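You operate a simulated robot arm through the tools that you are given. There is no shell and no other tool. Be economical: measure what you need, move in short steps, check, and stop when the job is done.

You run a simulated robot arm. Do the job below in one go: nothing can be reset, and whatever is moved stays where it is left.

JOB
Put the blue net bag in the bag stand and zero the counter.
Fine: fold the chute up, unclamp the old bag and stand it on the finishing bench; press the counter button once; end with the new bag clamped and the chute down. Where these are worked on the way, their far stop is far enough and under half their travel is too little: bag chute.

The check looks at the end state, three seconds after you hand in, the way a careful person would. Anything else that was tipped, shoved, dropped, spilled or broken makes it a failure. Flat cloth is picked up by pressing the open fingertips on it (5 to 10 N) and closing them slowly along it; thin cloth reads only 2 to 8 mm in the jaws.

ROBOT AND FRAMES
A 7-joint arm with a three-finger gripper on a trunk, on a base that drives. Base frame: it is fixed to the floor where the robot stands at the start and does not move with it; the origin is under the middle of the robot, x ahead of it, y to its left, z up. Units: cm, degrees, N and s.
With the tool pointing down near the work surface it reaches from about 10 to 78 cm from the robot's upright axis, wherever it stands. Its first joint turns from -166.0 to 166.0 degrees. Places, roughly: bag chute [50, 30, 80]; counter [70, 40, 80]; top of the finishing bench [70, 150, 90]. Payload 2.94 kg.
The TCP is the grasp point between the finger pads, 3 cm short of the fingertips. In the tool frame z runs along the fingers and y along their closing line. The gripper opens to 13.2 cm. The gripper's body begins 10.7 cm behind the TCP.
Orientation is that of the tool frame in the base frame, as a unit quaternion [w, x, y, z]. With the fingers straight down and closing along the base's y, the tool's x points along the base's -x, its y along +y and its z along -z.

CONTROLS
- The arm moves only by the tool move_arm. Its argument "increments" is one flat list of numbers, 6 for each row, row after row: the shift along the tool's x, y, z in cm, then the turn, a rotation vector about the tool's x, y, z in degrees. In form: [dx, dy, dz, wx, wy, wz, dx, dy, dz, wx, wy, wz, ...]. A call has 1 to 10 rows; each row shifts and turns the commanded pose from where the row before left it, along the tool's axes as they then stand. "grip" is the closure in counts, from 0 (fully open) to 255 (shut), set as the call begins (left out, the last holds). Rows are played at 5 a second. More than 5 cm and 8.6 degrees between two rows, or a gripper value outside its range, and nothing of the call is played. Where a pose cannot be reached the arm comes as near as it can. A force on the tool above 90 N (or 10 N above the force at the start of the call, whichever is more), or a blocked arm, ends the call early, and 0.2 s more pass. The fingers move at their own pace and stop on an object; they squeeze with about 27 N. The grip force told is the motor's: it shows also when the fingers shut on nothing. Time passes only in rows, and 0.2 s behind the last, so rows that do not move let the fingers close. It gives the time, the measured TCP pose, the force on the tool (base axes), the opening and the grip force at its end, in the units of the frame above (readings bear some noise), with the torque about the TCP (base axes, N m) and any sound that the robot's microphone picked up, and new pictures: "views" is both (left out), scene, wrist or none.
- Cameras (640 x 400 px; columns grow to the right, rows downward): "scene" is now at [2.79, 22.12, 190.38]; the picture's right is [0.46, -0.89, 0.00], its down [-0.78, -0.41, -0.47] and it looks along [0.42, 0.22, -0.88] (base axes); focal length 260 px, centre (320, 200). "wrist" rides on the gripper at [7.2, 0.3, -14.4] in the tool frame; the picture's right is [-0.04, 1.00, 0.00], its down [-0.88, -0.04, -0.48] and it looks along [-0.47, -0.02, 0.88] (tool axes); focal length 256 px, centre (320, 200). There is no depth. A picture from a camera that has moved, and an enlarged one, comes with that camera's place and axes in the base frame and with its lens.
- lift_body(by): slides the trunk up (or, below 0, down) by that many cm; the arm and the scene camera ride with it, the base frame stays. It gives what a move gives, with no picture.
- steer(legs): drives the robot by 1 to 6 legs, each [ahead, left, turn to the left] in cm, cm and degrees, along the robot's own axes; the way and the turn of a leg run together, so that a leg with both is an arc; at most 150 cm and 180 degrees a leg. The arm and the cameras ride along, it lands a little off, and it stops where it bumps. It gives what a move gives, and a new picture of the scene camera.
- turn_head(pan, tilt): turns the head with the scene camera to pan (to the left, within 143 degrees either way) and tilt (down, from -29 to 69), counted from straight ahead of the robot. It gives what a move gives, and a new picture of the scene camera.
- close_up(camera, box): a new picture of the part [left, top, right, bottom] of that camera's present view, enlarged. No time passes.
- hand_in(): hands the job in; it is judged then, once.

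Work in short steps. Places have to be worked out from the pictures, the camera data and where the tool is seen: move nearer, look again, correct. Check each grasp and each placing, and mend what went wrong. You have 120 turns and 260 pictures in all, those below and enlarged ones among them. Open the gripper and draw the arm clear of the work before you hand the job in, unless the task says otherwise; then end with one line.

The tools are called after "Request:" as name(argument=value, ...) on one line, values as JSON. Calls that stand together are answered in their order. move_arm: Moves the arm, as the interface text tells. Its arguments: {"type":"object","properties":{"increments":{"type":"array"},"grip":{"type":"number"},"views":{"type":"string","enum":["both","scene","wrist","none"]}},"required":["increments"]} The other tools are called the same way: lift_body (by) slides the trunk up or down; steer (legs) drives the base; turn_head (pan, tilt) turns the head that bears the scene camera; close_up (camera, box) takes an enlarged picture of a part of a camera's view; hand_in () hands the job in.

At the start:

```text
time: 0.0
ee_pos: [52.0, 20.59, 129.61]
tool_rot: [0.0, 0.001, 1.0, 0.0]
ft_force: [0.0, 0.4, 0.4]
ft_torque: [0.02, -0.02, 0.03]
opening: 13.21
finger_force: 0.0
trunk travel left (down, up): [-42.5, 11.5]
robot x, y, heading: [-0.16, -0.06, -0.1]
head pan, tilt: [27.7, 61.8]
```

scene: 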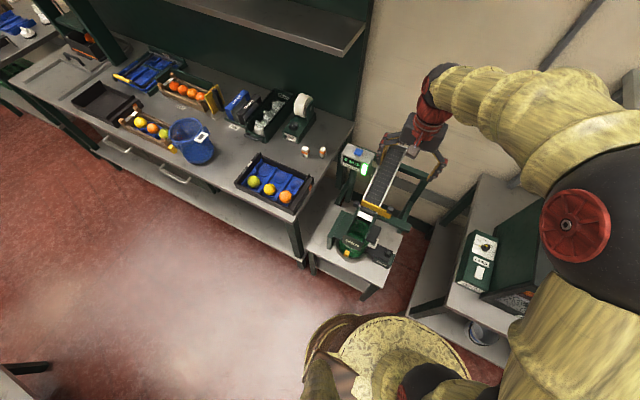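
wrist: 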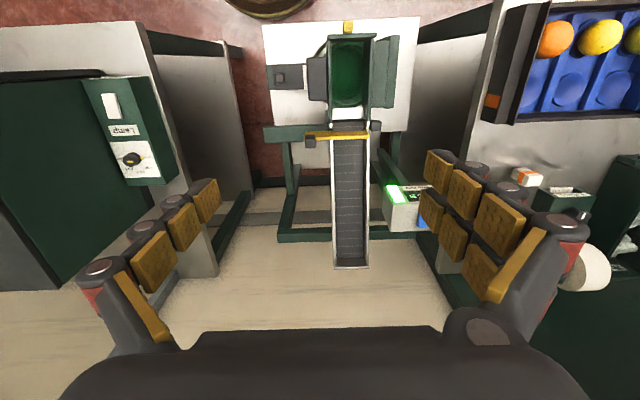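

The pictures show the bag stand with a conveyor/chute, a counter at its left, and the bench on the left. I'll enlarge the main parts first.

Request:
close_up(camera="scene", box=[290, 120, 450, 300])

Request:
close_up(camera="wrist", box=[240, 10, 460, 280])

Request:
close_up(camera="scene", box=[0, 0, 360, 220])

```text
2.22 times, centred on (370, 210) of scene
camera zoom: at [2.79, 22.12, 190.38], right [0.46, -0.89, 0.0], down [-0.78, -0.41, -0.47], along [0.42, 0.22, -0.88], focal length 579 px, centre (209, 178)
```

zoom: 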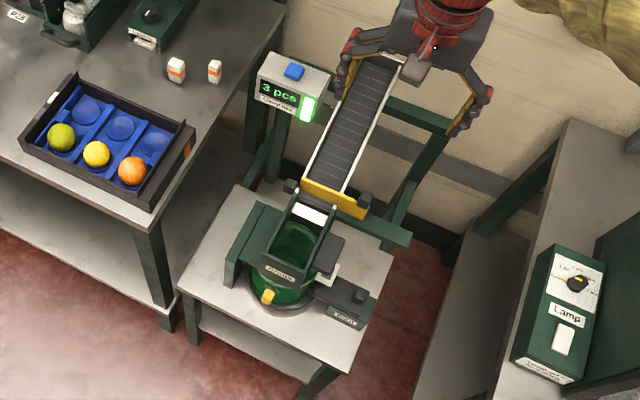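

```text
1.48 times, centred on (350, 145) of wrist
camera zoom: at [44.79, 21.01, 144.01], right [0.04, 1.0, 0.0], down [0.88, -0.04, 0.48], along [0.47, -0.02, -0.88], focal length 379 px, centre (276, 282)
```

zoom: 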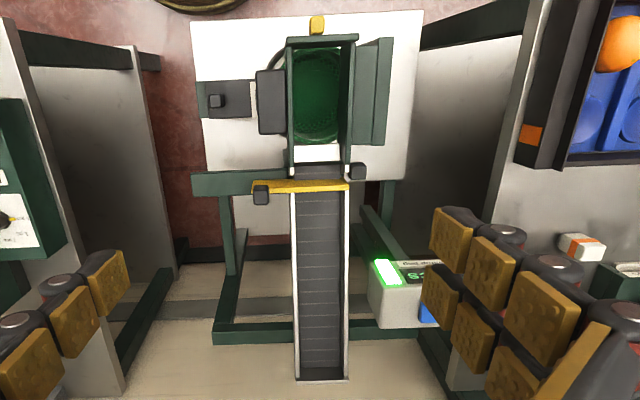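

```text
1.78 times, centred on (180, 110) of scene
camera zoom: at [2.79, 22.12, 190.38], right [0.46, -0.89, 0.0], down [-0.78, -0.41, -0.47], along [0.42, 0.22, -0.88], focal length 463 px, centre (569, 360)
```

zoom: 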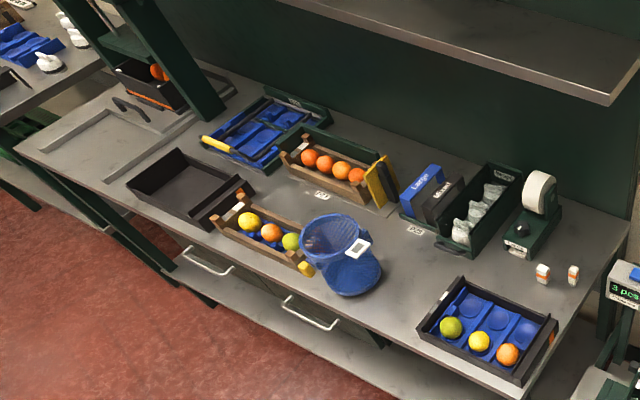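

I'll zoom harder on the stand itself.

Request:
close_up(camera="scene", box=[325, 195, 405, 265])

Request:
close_up(camera="wrist", box=[260, 10, 430, 150])

Request:
close_up(camera="scene", box=[150, 100, 230, 170])

```text
5.71 times, centred on (365, 230) of scene
camera zoom: at [2.79, 22.12, 190.38], right [0.46, -0.89, 0.0], down [-0.78, -0.41, -0.47], along [0.42, 0.22, -0.88], focal length 1489 px, centre (63, 29)
```

zoom: 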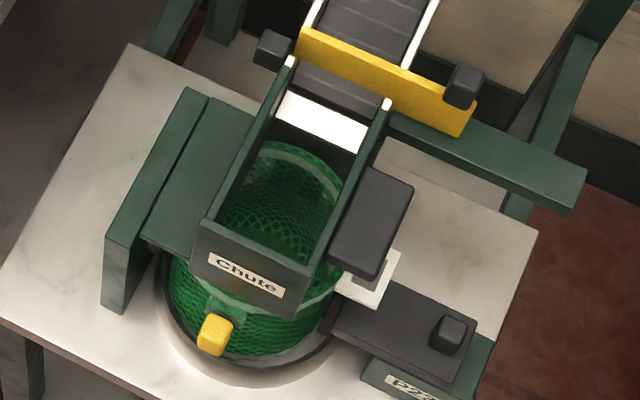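

```text
2.86 times, centred on (345, 80) of wrist
camera zoom: at [44.79, 21.01, 144.01], right [0.04, 1.0, 0.0], down [0.88, -0.04, 0.48], along [0.47, -0.02, -0.88], focal length 731 px, centre (249, 543)
```

zoom: 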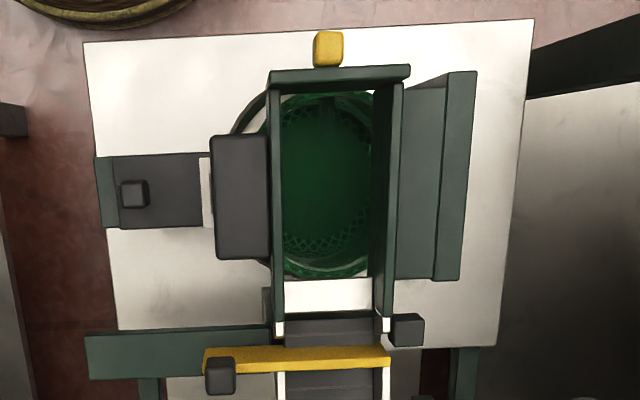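

```text
5.71 times, centred on (190, 135) of scene
camera zoom: at [2.79, 22.12, 190.38], right [0.46, -0.89, 0.0], down [-0.78, -0.41, -0.47], along [0.42, 0.22, -0.88], focal length 1489 px, centre (1063, 571)
```

zoom: 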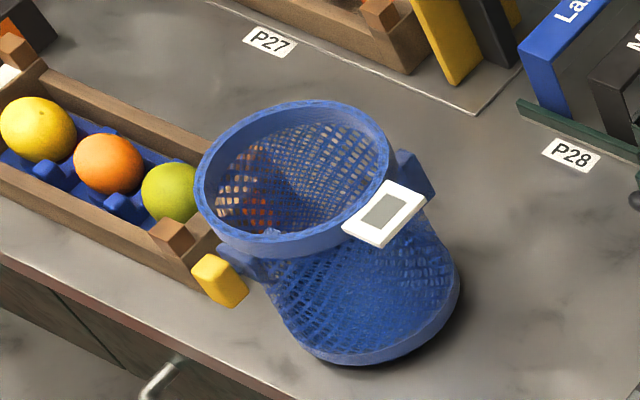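

Rough triangulation: stand plate top z≈65, chute rim z≈91 with end plate at x≈41, y 22.5–31; green bag's yellow tab ≈(38,27,78). I'll draw the arm back and tilt the wrist for a lower view of the chute and clamp.

Request:
move_arm(increments=[4.5, -1.5, 2.5, 0, 0, 0, 4.5, -1.5, 2.5, 0, 0, 0, 4.5, -1.5, 2.5, 0, 0, 0, 4.5, -1.5, 2.5, 0, 0, 0, 4.5, -1.5, 2.5, 0, 0, 0, 4.5, -1.5, 2.5, 0, 0, 0, 0, 0, 0, 0, -8.5, 0, 0, 0, 0, 0, -8.5, 0, 0, 0, 0, 0, -8.5, 0, 0, 0, 0, 0, -8.5, 0])

```text
refused: row 1 steps farther than a row can; nothing moved
```

Step slightly too long; I'll shorten it.

Request:
move_arm(increments=[4, -1.4, 2.2, 0, 0, 0, 4, -1.4, 2.2, 0, 0, 0, 4, -1.4, 2.2, 0, 0, 0, 4, -1.4, 2.2, 0, 0, 0, 4, -1.4, 2.2, 0, 0, 0, 4, -1.4, 2.2, 0, -8.5, 0, 0, 0, 0, 0, -8.5, 0, 0, 0, 0, 0, -8.5, 0, 0, 0, 0, 0, -8.5, 0, 0, 0, 0, 0, -8.5, 0])

```text
time: 2.2
ee_pos: [28.85, 13.45, 117.94]
tool_rot: [0.371, 0.005, 0.929, 0.015]
ft_force: [0.8, -0.8, 0.6]
ft_torque: [0.03, 0.02, 0.03]
opening: 13.19
finger_force: 0.2
trunk travel left (down, up): [-42.5, 11.5]
robot x, y, heading: [0.13, -0.08, -0.1]
head pan, tilt: [27.7, 61.8]
camera scene: at [2.78, 21.95, 190.4], right [0.46, -0.89, 0.0], down [-0.78, -0.41, -0.47], along [0.42, 0.22, -0.88], focal length 260 px, centre (320, 200)
camera wrist: at [13.7, 13.69, 123.46], right [0.03, 1.0, 0.06], down [0.31, -0.07, 0.95], along [0.95, -0.01, -0.31], focal length 256 px, centre (320, 200)
```

scene: 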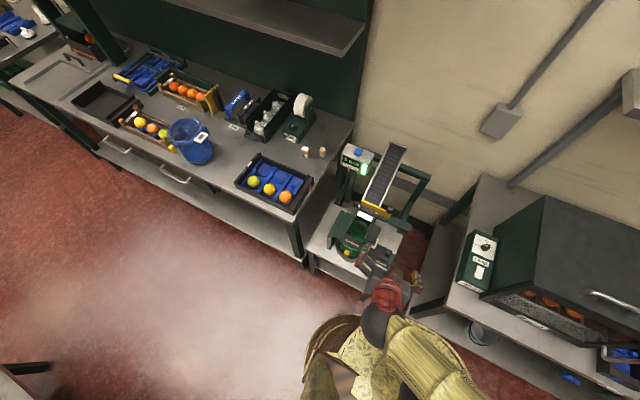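
wrist: 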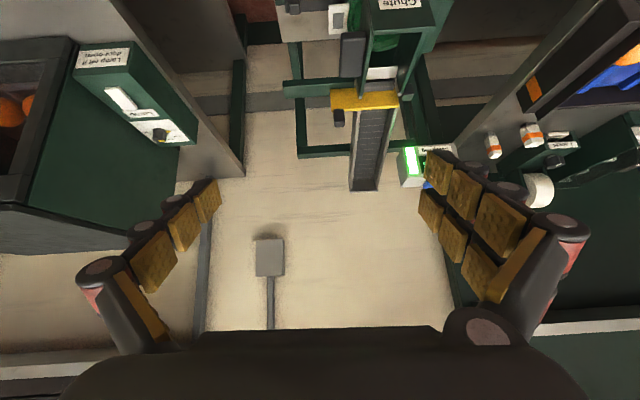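

The stand is above-frame; I'll lower the hand about 20 cm and shift right for an oblique view.

Request:
move_arm(increments=[3, -1.5, 3, 0, 0, 0, 3, -1.5, 3, 0, 0, 0, 3, -1.5, 3, 0, 0, 0, 3, -1.5, 3, 0, 0, 0, 2, 0, 2, 0, 4, 0], views="wrist")

Request:
close_up(camera="wrist", box=[260, 0, 520, 160])

```text
time: 2.8
ee_pos: [33.19, 17.15, 118.03]
tool_rot: [0.419, 0.034, 0.903, 0.085]
ft_force: [0.1, -0.2, -0.6]
ft_torque: [-0.01, 0.01, 0.03]
opening: 13.18
finger_force: 0.1
out of reach, approached as far as the arm can: row 3
trunk travel left (down, up): [-42.5, 11.5]
robot x, y, heading: [-0.06, 0.24, -0.0]
head pan, tilt: [27.7, 61.8]
stopped in row 3: the arm was blocked; the commanded pose is now the measured one
camera wrist: at [17.62, 16.65, 121.82], right [0.02, 0.98, 0.21], down [0.2, -0.21, 0.96], along [0.98, 0.03, -0.2], focal length 256 px, centre (320, 200)
```

wrist: 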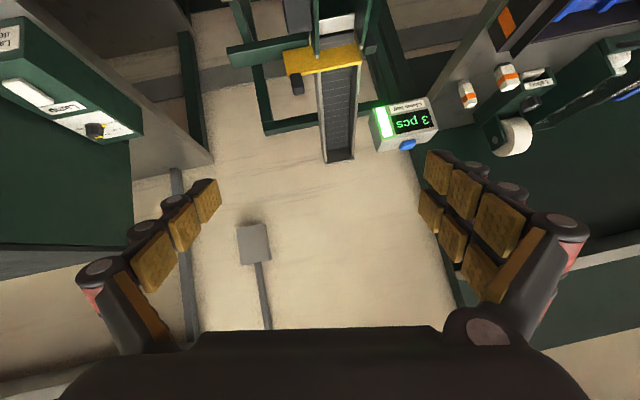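

```text
2.46 times, centred on (390, 80) of wrist
camera zoom: at [17.62, 16.65, 121.82], right [0.02, 0.98, 0.21], down [0.2, -0.21, 0.96], along [0.98, 0.03, -0.2], focal length 630 px, centre (148, 495)
```

zoom: 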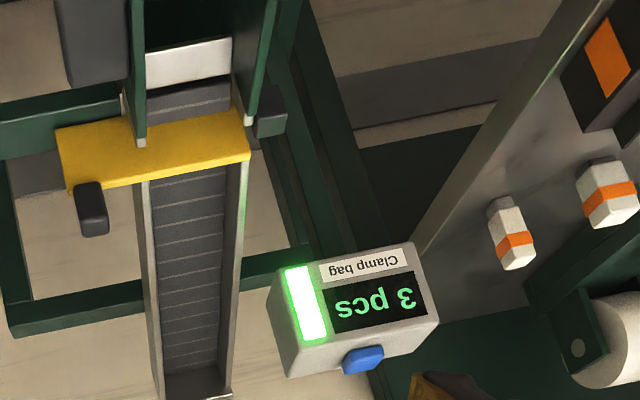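

The arm is at an awkward limit there; I'll lower the trunk instead, so both cameras come down.

Request:
lift_body(by=-22)

Request:
close_up(camera="wrist", box=[180, 0, 500, 200])

Request:
close_up(camera="scene", box=[250, 100, 490, 280])

```text
time: 5.2
ee_pos: [33.45, 17.11, 96.09]
tool_rot: [0.42, 0.033, 0.903, 0.085]
ft_force: [0.4, -1.2, -0.1]
ft_torque: [0.02, -0.01, -0.03]
opening: 13.19
finger_force: 0.1
trunk travel left (down, up): [-20.5, 33.5]
robot x, y, heading: [0.05, 0.07, -0.1]
head pan, tilt: [27.7, 61.8]
```

```text
2.00 times, centred on (340, 100) of wrist
camera zoom: at [17.64, 16.67, 99.8], right [0.02, 0.98, 0.21], down [0.2, -0.21, 0.96], along [0.98, 0.03, -0.2], focal length 512 px, centre (280, 400)
```

zoom: 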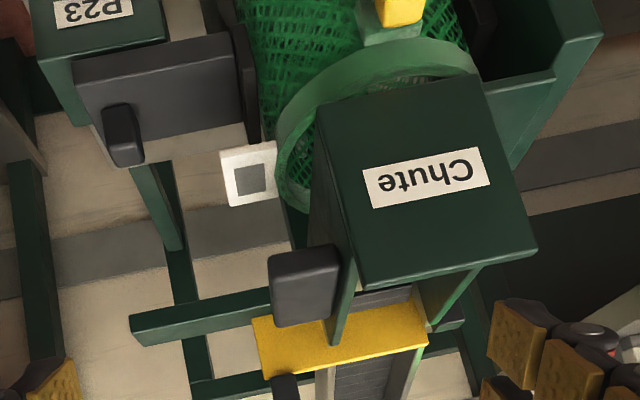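

```text
2.22 times, centred on (370, 190) of scene
camera zoom: at [2.76, 22.1, 168.4], right [0.46, -0.89, 0.0], down [-0.78, -0.41, -0.47], along [0.42, 0.22, -0.88], focal length 579 px, centre (209, 222)
```

zoom: 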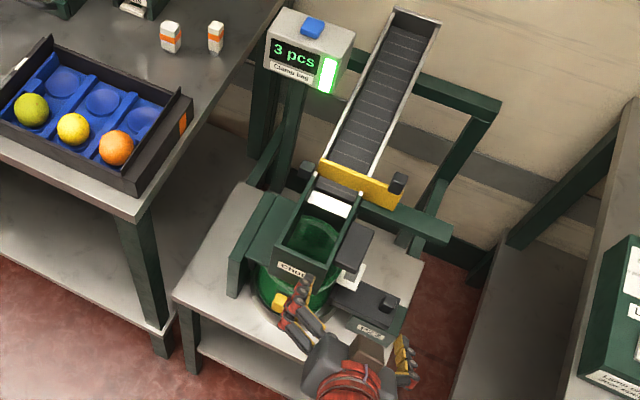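

Clear now: the dark block on the chute's right side (≈x44–52, y18–21.3, z86.5–90.4) is its handle, and the dark slider on the P23 base with a small knob is the clamp. I need more room in front, so I look behind before backing off.

Request:
turn_head(pan=140, tilt=45)

Request:
turn_head(pan=-140, tilt=45)

```text
time: 7.1
ee_pos: [33.32, 17.08, 96.12]
tool_rot: [0.42, 0.033, 0.903, 0.085]
ft_force: [-0.6, 0.0, -0.4]
ft_torque: [0.02, -0.02, 0.0]
opening: 13.19
finger_force: 0.2
trunk travel left (down, up): [-20.5, 33.5]
robot x, y, heading: [-0.17, 0.16, 0.1]
head pan, tilt: [140.0, 45.0]
camera scene: at [-9.19, 24.33, 170.54], right [0.64, 0.77, 0.0], down [0.54, -0.45, -0.71], along [-0.54, 0.45, -0.71], focal length 260 px, centre (320, 200)
```

scene: 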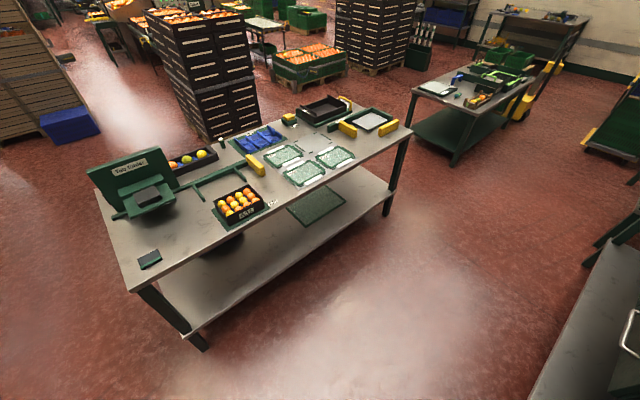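

```text
time: 10.9
ee_pos: [33.25, 17.1, 95.93]
tool_rot: [0.42, 0.034, 0.903, 0.084]
ft_force: [0.1, 0.5, -0.5]
ft_torque: [0.0, 0.03, -0.02]
opening: 13.21
finger_force: 0.1
trunk travel left (down, up): [-20.5, 33.5]
robot x, y, heading: [-0.06, -0.47, -0.2]
head pan, tilt: [-140.0, 45.0]
camera scene: at [-9.19, 13.87, 170.54], right [-0.64, 0.77, 0.0], down [0.54, 0.45, -0.71], along [-0.54, -0.45, -0.71], focal length 260 px, centre (320, 200)
```

scene: 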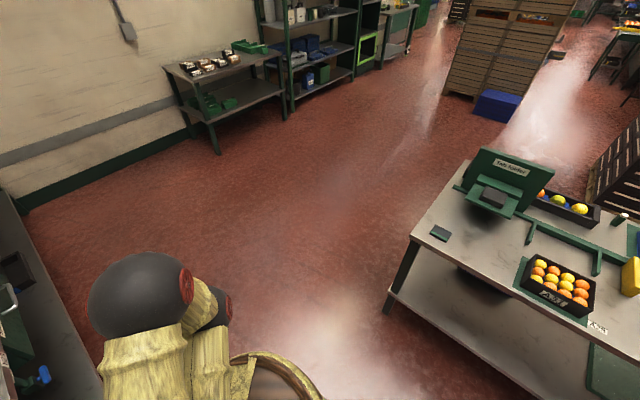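

Clear floor to about x≈-75. I back up 22 cm and look again at the stand.

Request:
steer(legs=[[-22, 0, 0]])

Request:
turn_head(pan=14, tilt=50)

```text
time: 12.6
ee_pos: [11.46, 17.25, 95.97]
tool_rot: [0.419, 0.032, 0.903, 0.085]
ft_force: [0.0, 0.4, 0.0]
ft_torque: [0.0, -0.02, -0.02]
opening: 13.19
finger_force: 0.0
trunk travel left (down, up): [-20.5, 33.5]
robot x, y, heading: [-21.95, 0.12, 0.2]
head pan, tilt: [-140.0, 45.0]
camera scene: at [-31.08, 13.79, 170.54], right [-0.65, 0.76, 0.0], down [0.54, 0.46, -0.71], along [-0.54, -0.46, -0.71], focal length 260 px, centre (320, 200)
```

scene: 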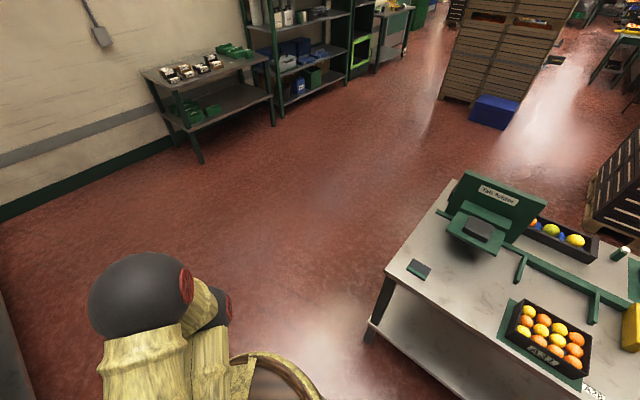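

```text
time: 15.0
ee_pos: [11.45, 17.2, 96.2]
tool_rot: [0.419, 0.032, 0.903, 0.085]
ft_force: [0.6, 0.0, 0.6]
ft_torque: [0.0, -0.04, -0.02]
opening: 13.2
finger_force: 0.0
trunk travel left (down, up): [-20.5, 33.5]
robot x, y, heading: [-21.91, 0.14, 0.2]
head pan, tilt: [14.0, 50.0]
camera scene: at [-17.42, 20.93, 169.85], right [0.25, -0.97, 0.0], down [-0.74, -0.19, -0.64], along [0.62, 0.16, -0.77], focal length 260 px, centre (320, 200)
```

scene: 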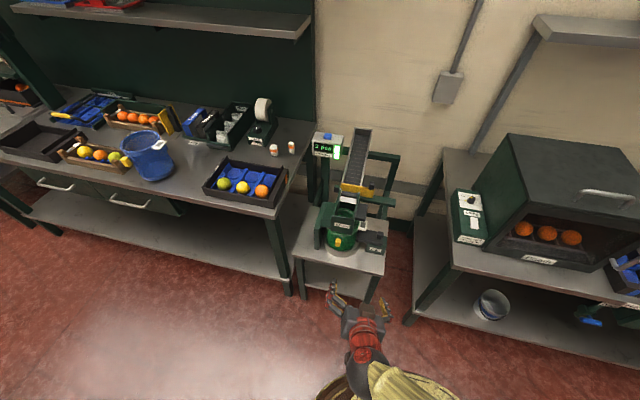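

Back 22 cm. Now I swing the tool to point horizontally ahead (+x) with the closing line vertical, staying in front of the stand.

Request:
move_arm(increments=[-3.6, 0.2, 2.2, 0, 0, 0, -3.6, 0.2, 2.2, 0, 0, 0, -3.6, 0.2, 2.2, 0, 0, 0, 0, 0, 0, 2.74, -2.2, -7.35, 0, 0, 0, 2.74, -2.2, -7.35, 0, 0, 0, 2.74, -2.2, -7.35, 0, 0, 0, 2.74, -2.2, -7.35, 0, 0, 0, 2.74, -2.2, -7.35, 0, 0, 0, 2.74, -2.2, -7.35], views="none")

Request:
move_arm(increments=[0, 0, 0, 2.74, -2.2, -7.35, 0, 0, 0, 2.74, -2.2, -7.35, 0, 0, 0, 2.74, -2.2, -7.35, 0, 0, 0, 2.74, -2.2, -7.35, 0, 0, 0, 2.74, -2.2, -7.35, 0, 0, 0, 2.74, -2.2, -7.35, 0, 0, 0, 2.74, -2.2, -7.35])

```text
time: 17.0
ee_pos: [23.39, 17.27, 100.13]
tool_rot: [0.51, -0.241, 0.799, -0.209]
ft_force: [-0.6, -0.6, -0.2]
ft_torque: [0.0, -0.02, 0.0]
opening: 13.18
finger_force: 0.1
trunk travel left (down, up): [-20.5, 33.5]
robot x, y, heading: [-21.82, 0.08, 0.3]
head pan, tilt: [14.0, 50.0]
```

```text
time: 18.6
ee_pos: [23.37, 17.31, 100.09]
tool_rot: [-0.499, 0.501, -0.498, 0.501]
ft_force: [-1.0, 0.4, 0.1]
ft_torque: [-0.01, 0.01, 0.0]
opening: 13.2
finger_force: 0.1
trunk travel left (down, up): [-20.5, 33.5]
robot x, y, heading: [-21.63, -0.36, -0.1]
head pan, tilt: [14.0, 50.0]
camera scene: at [-17.41, 20.95, 169.85], right [0.25, -0.97, 0.0], down [-0.74, -0.19, -0.64], along [0.62, 0.16, -0.77], focal length 260 px, centre (320, 200)
camera wrist: at [8.96, 10.12, 99.78], right [0.0, 0.04, -1.0], down [-0.48, 0.88, 0.03], along [0.88, 0.48, 0.02], focal length 256 px, centre (320, 200)
```

scene: 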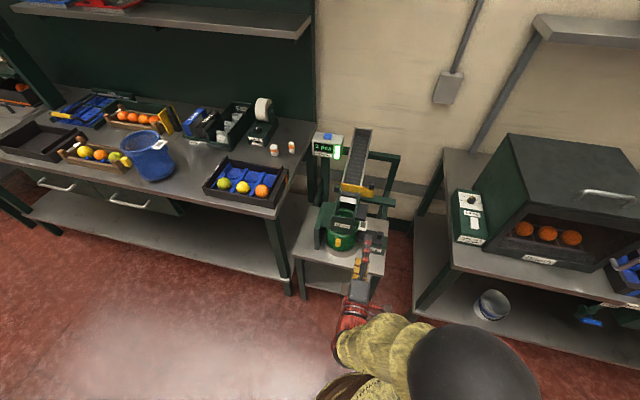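
wrist: 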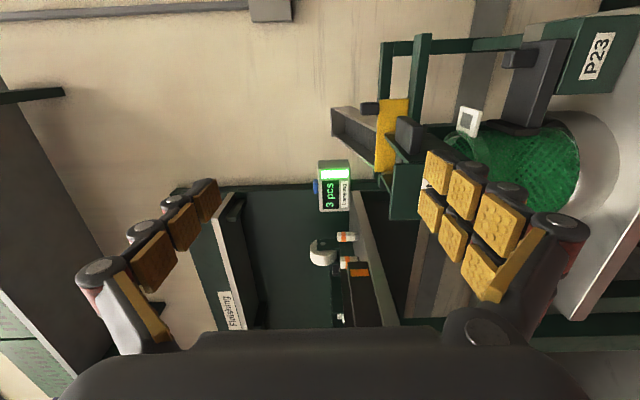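

Tool is level and pointing at the stand. I enlarge the side view to measure the handle, hinge and clamp.

Request:
close_up(camera="wrist", box=[320, 0, 640, 220])

Request:
close_up(camera="scene", box=[290, 120, 420, 270])

```text
1.82 times, centred on (480, 110) of wrist
camera zoom: at [8.96, 10.12, 99.78], right [0.0, 0.04, -1.0], down [-0.48, 0.88, 0.03], along [0.88, 0.48, 0.02], focal length 465 px, centre (29, 364)
```

zoom: 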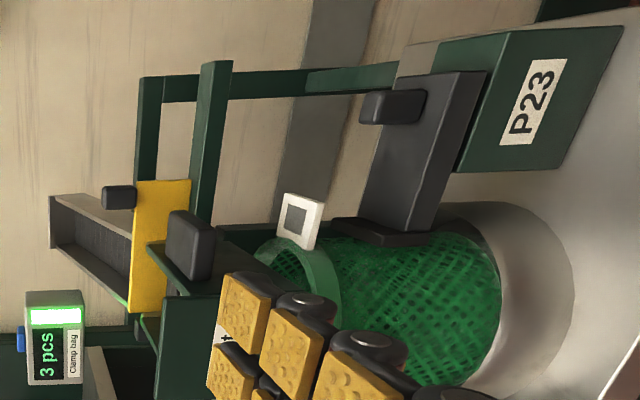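

```text
2.67 times, centred on (355, 195) of scene
camera zoom: at [-17.41, 20.95, 169.85], right [0.25, -0.97, 0.0], down [-0.74, -0.19, -0.64], along [0.62, 0.16, -0.77], focal length 695 px, centre (227, 213)
```

zoom: 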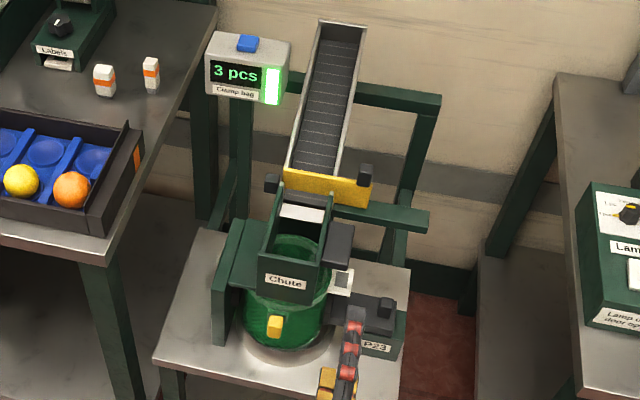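

Geometry matches. I advance to just before the handle (x≈38, z≈88.4) with the opening narrowed to about 6.5 cm, and check.

Request:
move_arm(increments=[-0.6, 2.9, 3.6, 0, 0, 0, -0.6, 2.9, 3.6, 0, 0, 0, -0.6, 2.9, 3.6, 0, 0, 0, -0.6, 2.9, 3.6, 0, 0, 0], grip=130)

Request:
close_up(camera="wrist", box=[220, 0, 540, 220])

```text
time: 19.6
ee_pos: [38.05, 19.53, 88.08]
tool_rot: [0.5, -0.5, 0.499, -0.5]
ft_force: [0.2, 0.5, 0.6]
ft_torque: [0.01, 0.05, 0.0]
opening: 6.46
finger_force: 0.1
trunk travel left (down, up): [-20.5, 33.5]
robot x, y, heading: [-21.72, 0.19, 0.4]
head pan, tilt: [14.0, 50.0]
camera scene: at [-17.4, 20.95, 169.84], right [0.25, -0.97, 0.0], down [-0.74, -0.19, -0.64], along [0.62, 0.16, -0.77], focal length 260 px, centre (320, 200)
camera wrist: at [23.63, 12.46, 87.8], right [0.0, 0.04, -1.0], down [-0.48, 0.88, 0.04], along [0.88, 0.48, 0.02], focal length 256 px, centre (320, 200)
```

scene: 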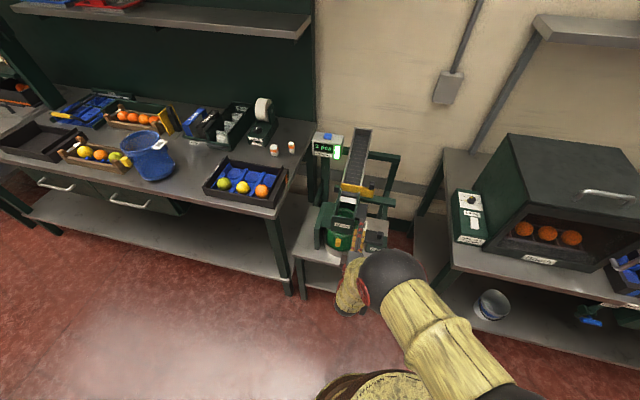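
wrist: 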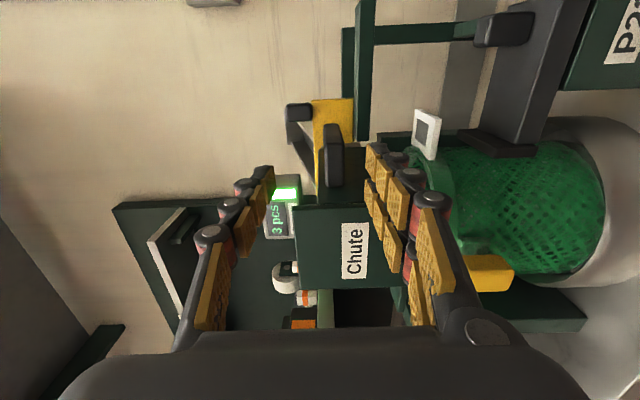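

```text
1.82 times, centred on (380, 110) of wrist
camera zoom: at [23.63, 12.46, 87.8], right [0.0, 0.04, -1.0], down [-0.48, 0.88, 0.04], along [0.88, 0.48, 0.02], focal length 465 px, centre (211, 364)
```

zoom: 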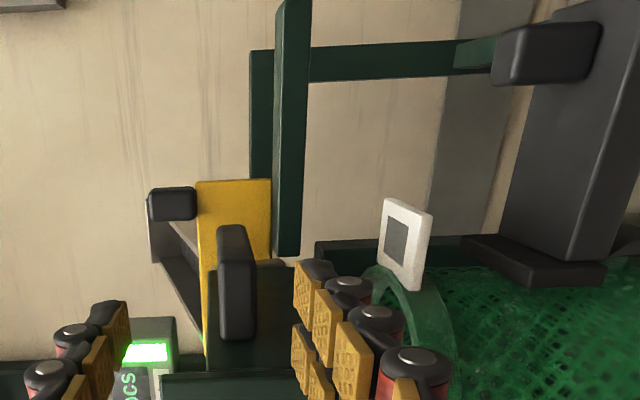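

The handle is actually 2 cm thick at z≈86–88; I drop 1.1 cm, narrow the jaws to ~4.6 cm and slide over it.

Request:
move_arm(increments=[-0.3, 1.1, 0, 0, 0, 0, 0, 0, 2.7, 0, 0, 0, 0, 0, 2.7, 0, 0, 0, 0, 0, 2.6, 0, 0, 0], grip=166, views="wrist")

Request:
close_up(camera="wrist", box=[220, 60, 460, 220])

```text
time: 20.6
ee_pos: [45.76, 20.0, 87.18]
tool_rot: [-0.5, 0.5, -0.499, 0.501]
ft_force: [0.0, 0.1, -0.1]
ft_torque: [-0.01, 0.0, 0.02]
opening: 4.61
finger_force: 0.0
trunk travel left (down, up): [-20.5, 33.5]
robot x, y, heading: [-21.88, 0.09, 0.2]
head pan, tilt: [14.0, 50.0]
camera wrist: at [31.42, 12.93, 86.86], right [0.0, 0.04, -1.0], down [-0.48, 0.88, 0.04], along [0.88, 0.48, 0.02], focal length 256 px, centre (320, 200)
```

wrist: 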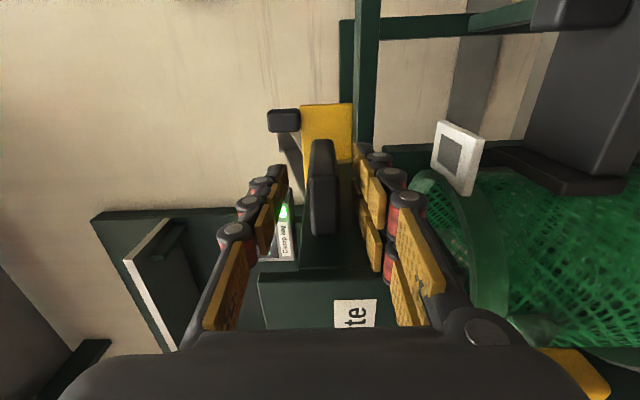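

```text
2.50 times, centred on (340, 140) of wrist
camera zoom: at [31.42, 12.93, 86.86], right [0.0, 0.04, -1.0], down [-0.48, 0.88, 0.04], along [0.88, 0.48, 0.02], focal length 640 px, centre (270, 350)
```

zoom: 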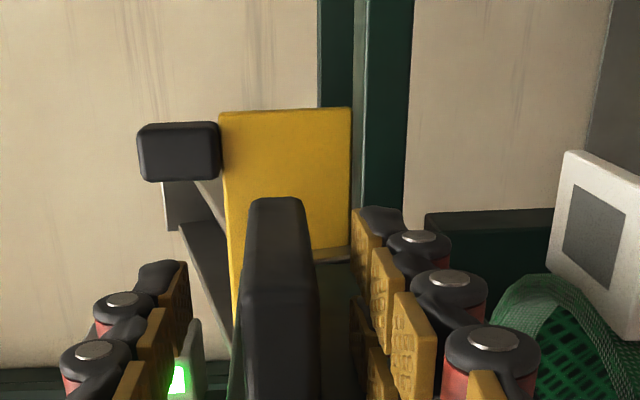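

The handle is caged by the fingers. I tighten slightly and start lifting along the hinge arc (pivot assumed ≈(57, 87)).

Request:
move_arm(increments=[0, -1.56, 0.11, -8, 0, 0, 0, -1.56, 0.11, -8, 0, 0, 0, -1.56, 0.11, -8, 0, 0, 0, 0, 0, 0, 0, 0], grip=185)

```text
time: 21.6
ee_pos: [46.65, 19.9, 91.98]
tool_rot: [0.384, -0.593, 0.593, -0.386]
ft_force: [0.8, -0.9, -1.9]
ft_torque: [-0.08, -0.05, -0.02]
opening: 3.72
finger_force: 0.8
trunk travel left (down, up): [-20.5, 33.5]
robot x, y, heading: [-21.47, -0.37, 0.3]
head pan, tilt: [14.0, 50.0]
camera scene: at [-17.38, 20.95, 169.84], right [0.25, -0.97, 0.0], down [-0.74, -0.19, -0.64], along [0.62, 0.16, -0.77], focal length 260 px, centre (320, 200)
camera wrist: at [33.36, 12.8, 97.43], right [-0.41, 0.04, -0.91], down [-0.42, 0.88, 0.23], along [0.81, 0.47, -0.34], focal length 256 px, centre (320, 200)
```

scene: 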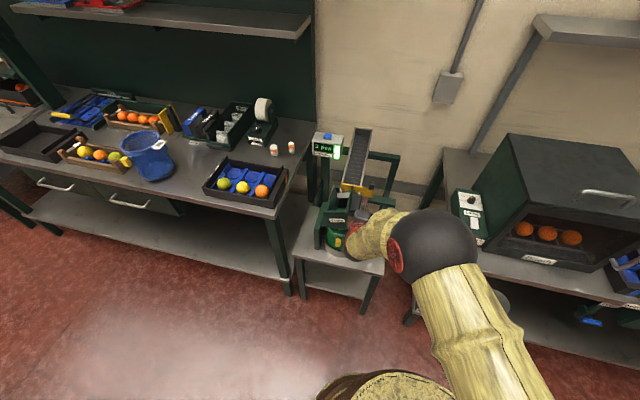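
wrist: 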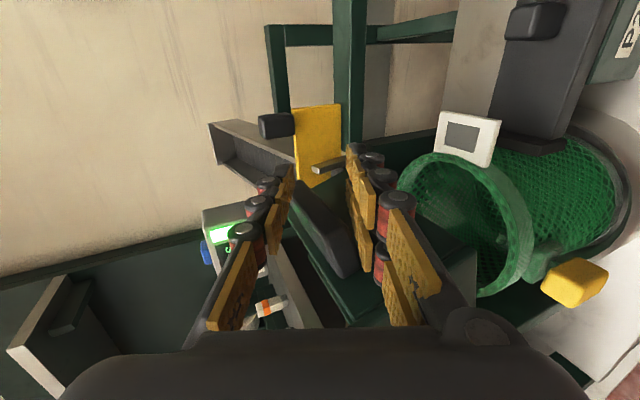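

The chute is rising with little force. I continue along the arc.

Request:
move_arm(increments=[0, -1.5, 0.15, -8.4, 0, 0, 0, -1.5, 0.15, -8.4, 0, 0, 0, -1.5, 0.15, -8.4, 0, 0, 0, 0, 0, 0, 0, 0])

```text
time: 22.6
ee_pos: [49.5, 20.06, 95.47]
tool_rot: [-0.246, 0.663, -0.663, 0.245]
ft_force: [-1.1, -1.7, 0.9]
ft_torque: [-0.03, 0.02, 0.02]
opening: 3.63
finger_force: 0.0
trunk travel left (down, up): [-20.5, 33.5]
robot x, y, heading: [-21.53, -0.22, 0.2]
head pan, tilt: [14.0, 50.0]
camera scene: at [-17.38, 20.92, 169.85], right [0.25, -0.97, 0.0], down [-0.74, -0.19, -0.64], along [0.62, 0.16, -0.77], focal length 260 px, centre (320, 200)
camera wrist: at [39.86, 12.97, 106.13], right [-0.76, 0.04, -0.65], down [-0.28, 0.88, 0.38], along [0.59, 0.48, -0.65], focal length 256 px, centre (320, 200)
```

scene: 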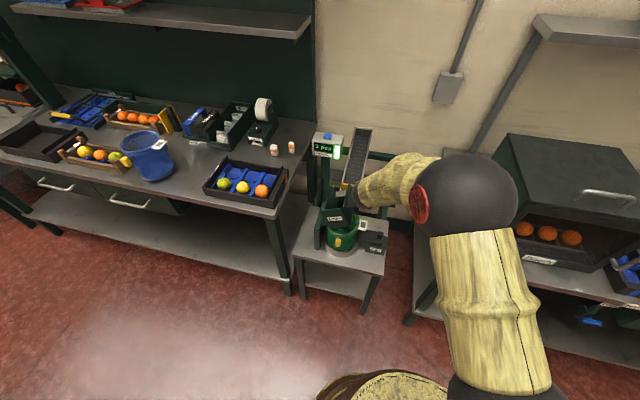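
wrist: 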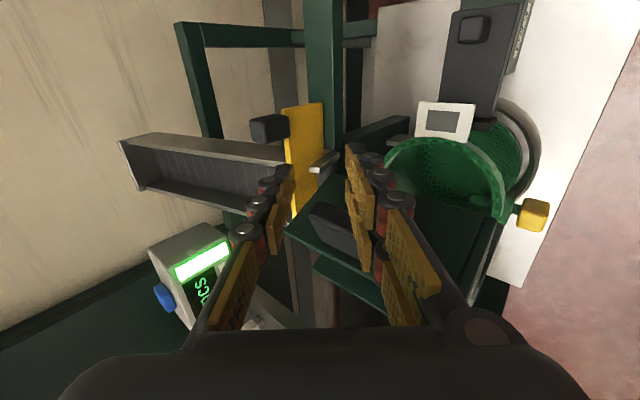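

Request:
close_up(camera="scene", box=[300, 120, 420, 270])

Request:
close_up(camera="wrist", box=[230, 90, 510, 310])

```text
2.67 times, centred on (360, 195) of scene
camera zoom: at [-17.38, 20.92, 169.85], right [0.25, -0.97, 0.0], down [-0.74, -0.19, -0.64], along [0.62, 0.16, -0.77], focal length 695 px, centre (213, 213)
```

zoom: 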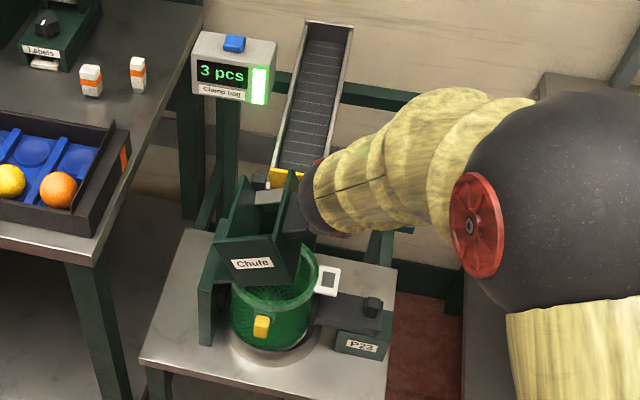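

```text
1.82 times, centred on (370, 200) of wrist
camera zoom: at [39.86, 12.97, 106.13], right [-0.76, 0.04, -0.65], down [-0.28, 0.88, 0.38], along [0.59, 0.48, -0.65], focal length 465 px, centre (229, 200)
```

zoom: 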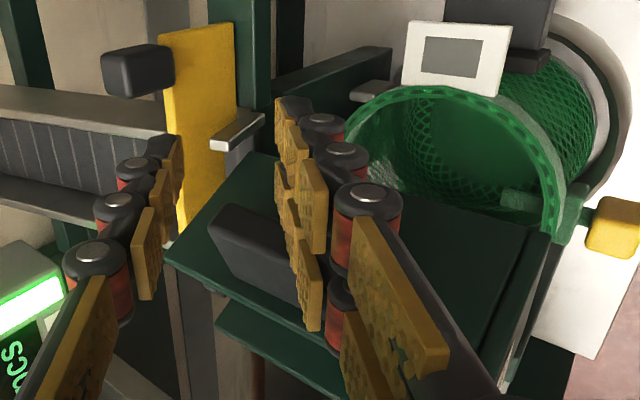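

I want to see how the chute is really moving; I zoom the scene camera on it.

Request:
close_up(camera="scene", box=[325, 170, 395, 260])

```text
4.44 times, centred on (360, 215) of scene
camera zoom: at [-17.38, 20.92, 169.85], right [0.25, -0.97, 0.0], down [-0.74, -0.19, -0.64], along [0.62, 0.16, -0.77], focal length 1158 px, centre (142, 133)
```

zoom: 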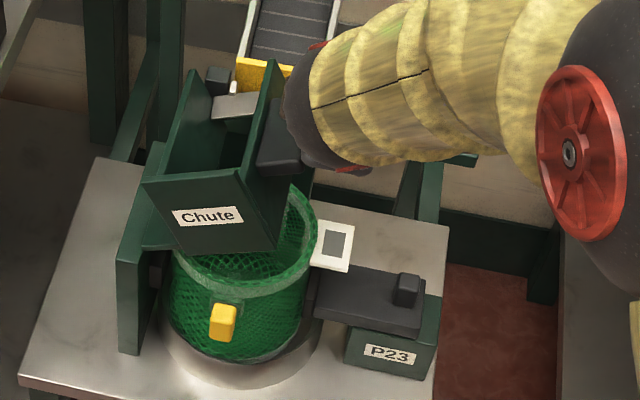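

The chute actually folds sideways: its hinge runs along x on the left bracket (y≈35), so the handle swings up and toward +y. I retrace my path down, then redo it as a roll about that axis.

Request:
move_arm(increments=[0, 1.506, 0.071, 8.4, 0, 0, 0, 1.506, 0.071, 8.4, 0, 0, 0, 1.506, 0.071, 8.4, 0, 0, 0, 1.56, 0.108, 8, 0, 0, 0, 1.56, 0.108, 8, 0, 0, 0, 1.56, 0.108, 8, 0, 0, 0, 0, 0, 0, 0, 0])

Request:
close_up(camera="scene", box=[325, 170, 395, 260])

```text
time: 24.2
ee_pos: [45.98, 19.51, 87.8]
tool_rot: [-0.5, 0.495, -0.501, 0.504]
ft_force: [15.4, -43.7, 27.0]
ft_torque: [1.44, 0.45, 0.05]
opening: 5.35
finger_force: 12.8
trunk travel left (down, up): [-20.5, 33.5]
robot x, y, heading: [-21.76, 0.11, -0.0]
head pan, tilt: [14.0, 50.0]
camera scene: at [-17.41, 20.4, 169.94], right [0.24, -0.97, 0.0], down [-0.74, -0.19, -0.64], along [0.62, 0.16, -0.77], focal length 260 px, centre (320, 200)
camera wrist: at [31.58, 12.48, 87.29], right [0.01, 0.05, -1.0], down [-0.47, 0.88, 0.04], along [0.88, 0.47, 0.03], focal length 256 px, centre (320, 200)
```

scene: 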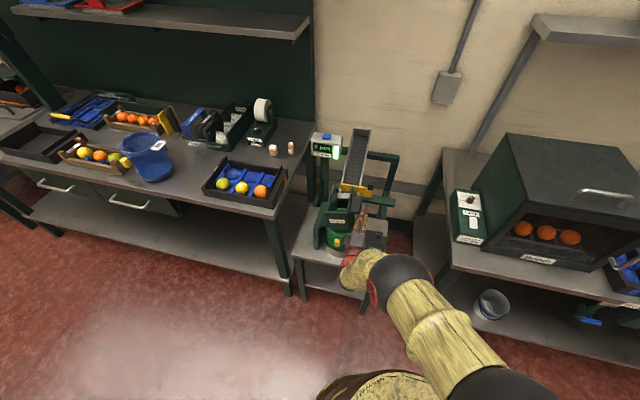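
wrist: 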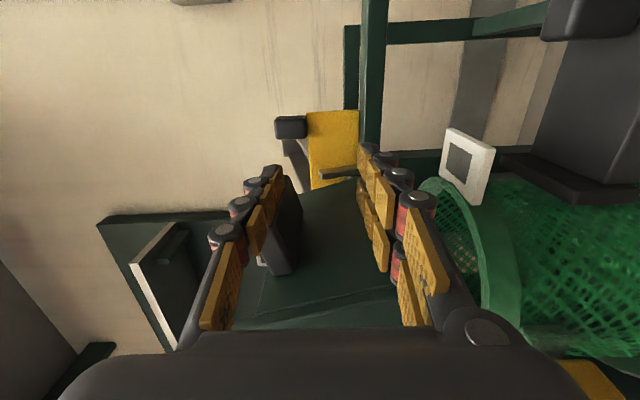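

```text
4.44 times, centred on (360, 215) of scene
camera zoom: at [-17.41, 20.4, 169.94], right [0.24, -0.97, 0.0], down [-0.74, -0.19, -0.64], along [0.62, 0.16, -0.77], focal length 1158 px, centre (142, 133)
```

zoom: 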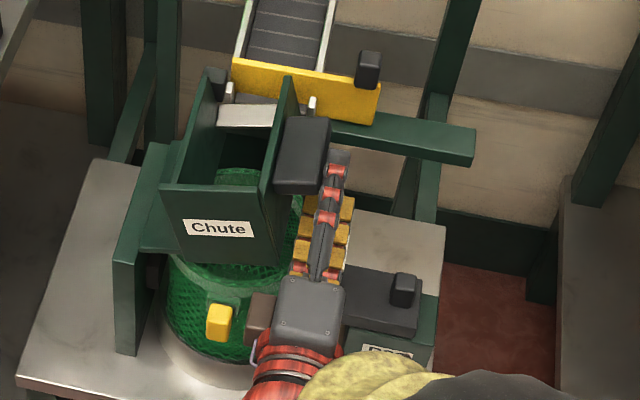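

The chute stays where it's put (friction). My upper finger is now pressing on it; I open a bit and move slightly up and right to free it.

Request:
move_arm(increments=[0.8, -0.6, 0, 0, 0, 0, 0.8, -0.6, 0, 0, 0, 0, 0, 0, 0, 0, 0, 0], grip=120)

Request:
close_up(camera="wrist", box=[200, 80, 480, 300])

```text
time: 25.0
ee_pos: [45.79, 18.49, 88.47]
tool_rot: [-0.499, 0.501, -0.499, 0.5]
ft_force: [-0.6, -0.3, 1.0]
ft_torque: [0.0, -0.05, 0.01]
opening: 6.98
finger_force: 0.1
trunk travel left (down, up): [-20.5, 33.5]
robot x, y, heading: [-21.97, -0.09, 0.1]
head pan, tilt: [14.0, 50.0]
camera scene: at [-17.4, 20.97, 169.84], right [0.25, -0.97, 0.0], down [-0.74, -0.19, -0.64], along [0.62, 0.16, -0.77], focal length 260 px, centre (320, 200)
camera wrist: at [31.37, 11.36, 88.25], right [0.0, 0.04, -1.0], down [-0.48, 0.88, 0.04], along [0.88, 0.48, 0.02], focal length 256 px, centre (320, 200)
```

scene: 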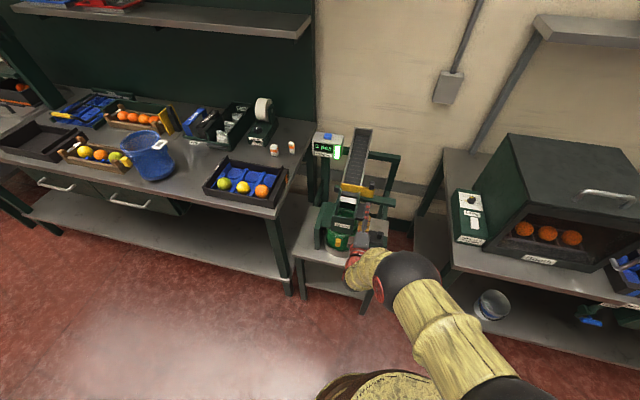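
wrist: 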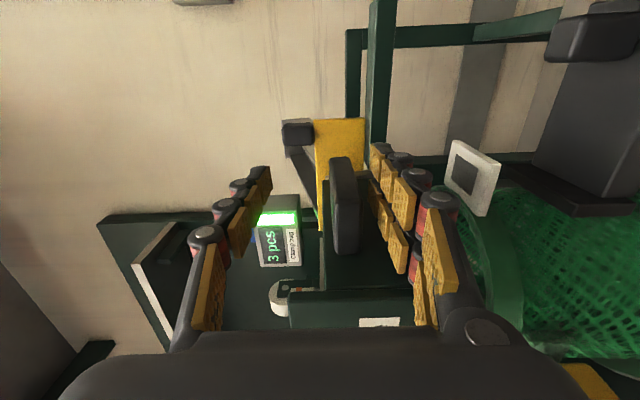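

```text
1.82 times, centred on (340, 190) of wrist
camera zoom: at [31.37, 11.36, 88.25], right [0.0, 0.04, -1.0], down [-0.48, 0.88, 0.04], along [0.88, 0.48, 0.02], focal length 465 px, centre (284, 218)
```

zoom: 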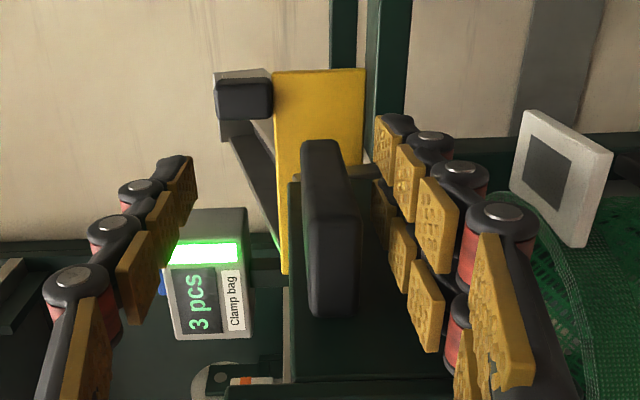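

The chute dropped back to its down position once freed. Now I re-cage the handle and lift it with a combined arc and roll about the left-hand hinge (≈y35, z81).

Request:
move_arm(increments=[-0.9, 0.8, 0, 0, 0, 0, -0.9, 0.8, 0, 0, 0, 0, 0, 0, 0, 0, 0, 0, -0.98, -2.0, 0, 0, 0, -8, -0.98, -2.0, 0, 0, 0, -8, -0.98, -2.0, 0, 0, 0, -8, 0, 0, 0, 0, 0, 0], grip=172)

Request:
close_up(camera="scene", box=[305, 160, 395, 260])

```text
time: 26.6
ee_pos: [45.92, 23.86, 92.51]
tool_rot: [-0.385, 0.593, -0.385, 0.594]
ft_force: [0.1, -3.8, 3.4]
ft_torque: [-0.13, -0.12, -0.13]
opening: 4.24
finger_force: 0.1
trunk travel left (down, up): [-20.5, 33.5]
robot x, y, heading: [-21.92, -0.45, 0.5]
head pan, tilt: [14.0, 50.0]
camera scene: at [-17.4, 20.92, 169.85], right [0.25, -0.97, 0.0], down [-0.74, -0.19, -0.64], along [0.62, 0.16, -0.77], focal length 260 px, centre (320, 200)
camera wrist: at [31.48, 17.28, 95.22], right [0.0, -0.37, -0.93], down [-0.48, 0.82, -0.33], along [0.88, 0.44, -0.17], focal length 256 px, centre (320, 200)
```

scene: 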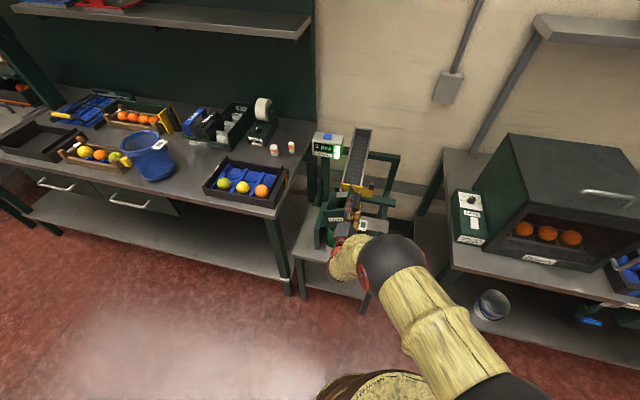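
wrist: 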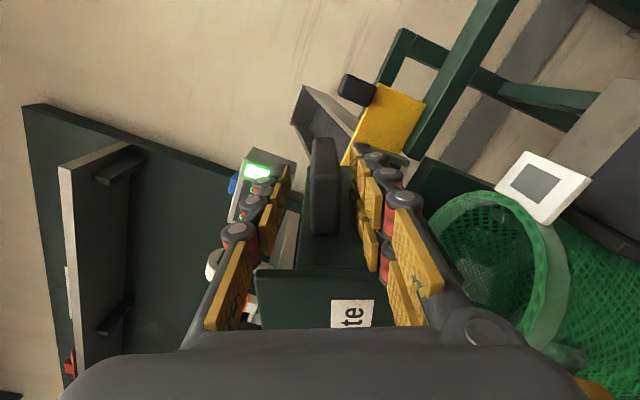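

```text
4.00 times, centred on (350, 210) of scene
camera zoom: at [-17.4, 20.92, 169.85], right [0.25, -0.97, 0.0], down [-0.74, -0.19, -0.64], along [0.62, 0.16, -0.77], focal length 1042 px, centre (200, 160)
```

zoom: 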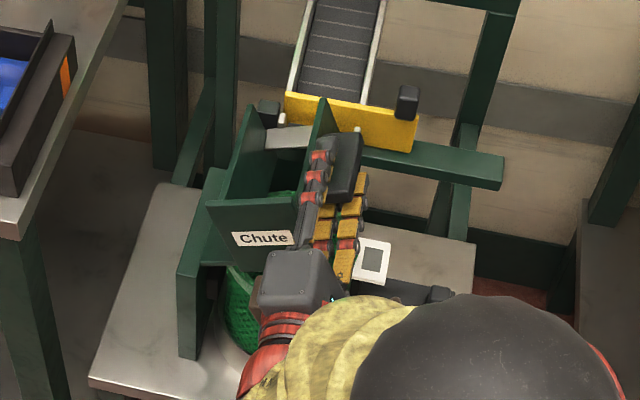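

The handle stays parallel between the fingers, so the pivot is right. I continue the same motion.

Request:
move_arm(increments=[-0.98, -2.0, 0, 0, 0, -8, -0.98, -2.0, 0, 0, 0, -8, -0.98, -2.0, 0, 0, 0, -8, -0.98, -2.0, 0, 0, 0, -8, 0, 0, 0, 0, 0, 0])

Request:
close_up(camera="scene", box=[305, 160, 395, 260])

```text
time: 27.8
ee_pos: [45.92, 31.6, 96.9]
tool_rot: [-0.206, 0.674, -0.207, 0.678]
ft_force: [-6.0, -8.6, 21.1]
ft_torque: [-0.43, 1.14, 0.41]
opening: 3.98
finger_force: 0.1
trunk travel left (down, up): [-20.5, 33.5]
robot x, y, heading: [-21.92, -0.3, 0.3]
head pan, tilt: [14.0, 50.0]
camera scene: at [-17.63, 20.81, 169.88], right [0.25, -0.97, 0.0], down [-0.74, -0.19, -0.64], along [0.62, 0.16, -0.77], focal length 260 px, centre (320, 200)
camera wrist: at [31.48, 27.44, 102.66], right [0.0, -0.8, -0.59], down [-0.47, 0.52, -0.71], along [0.88, 0.28, -0.38], focal length 256 px, centre (320, 200)
```

scene: 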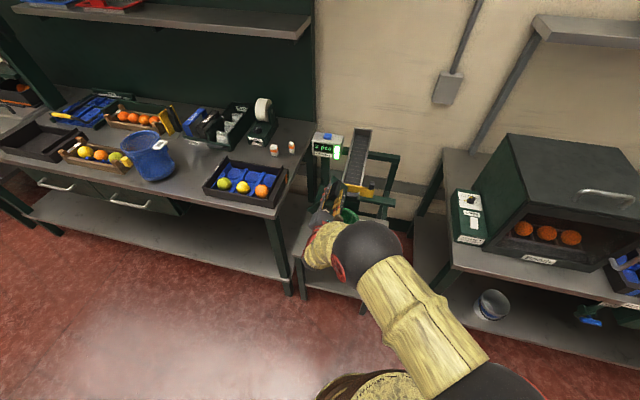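
wrist: 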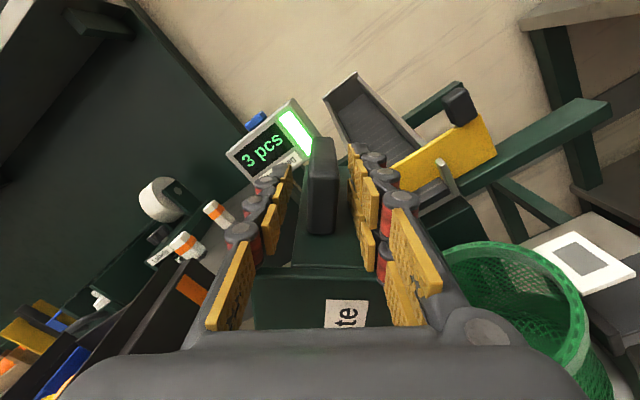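

```text
4.00 times, centred on (350, 210) of scene
camera zoom: at [-17.63, 20.81, 169.88], right [0.25, -0.97, 0.0], down [-0.74, -0.19, -0.64], along [0.62, 0.16, -0.77], focal length 1042 px, centre (200, 160)
```

zoom: 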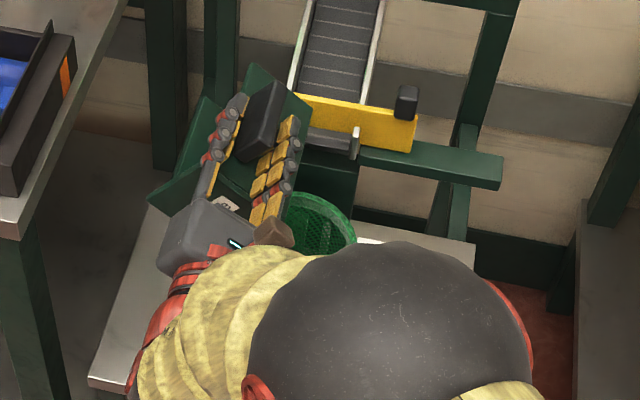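

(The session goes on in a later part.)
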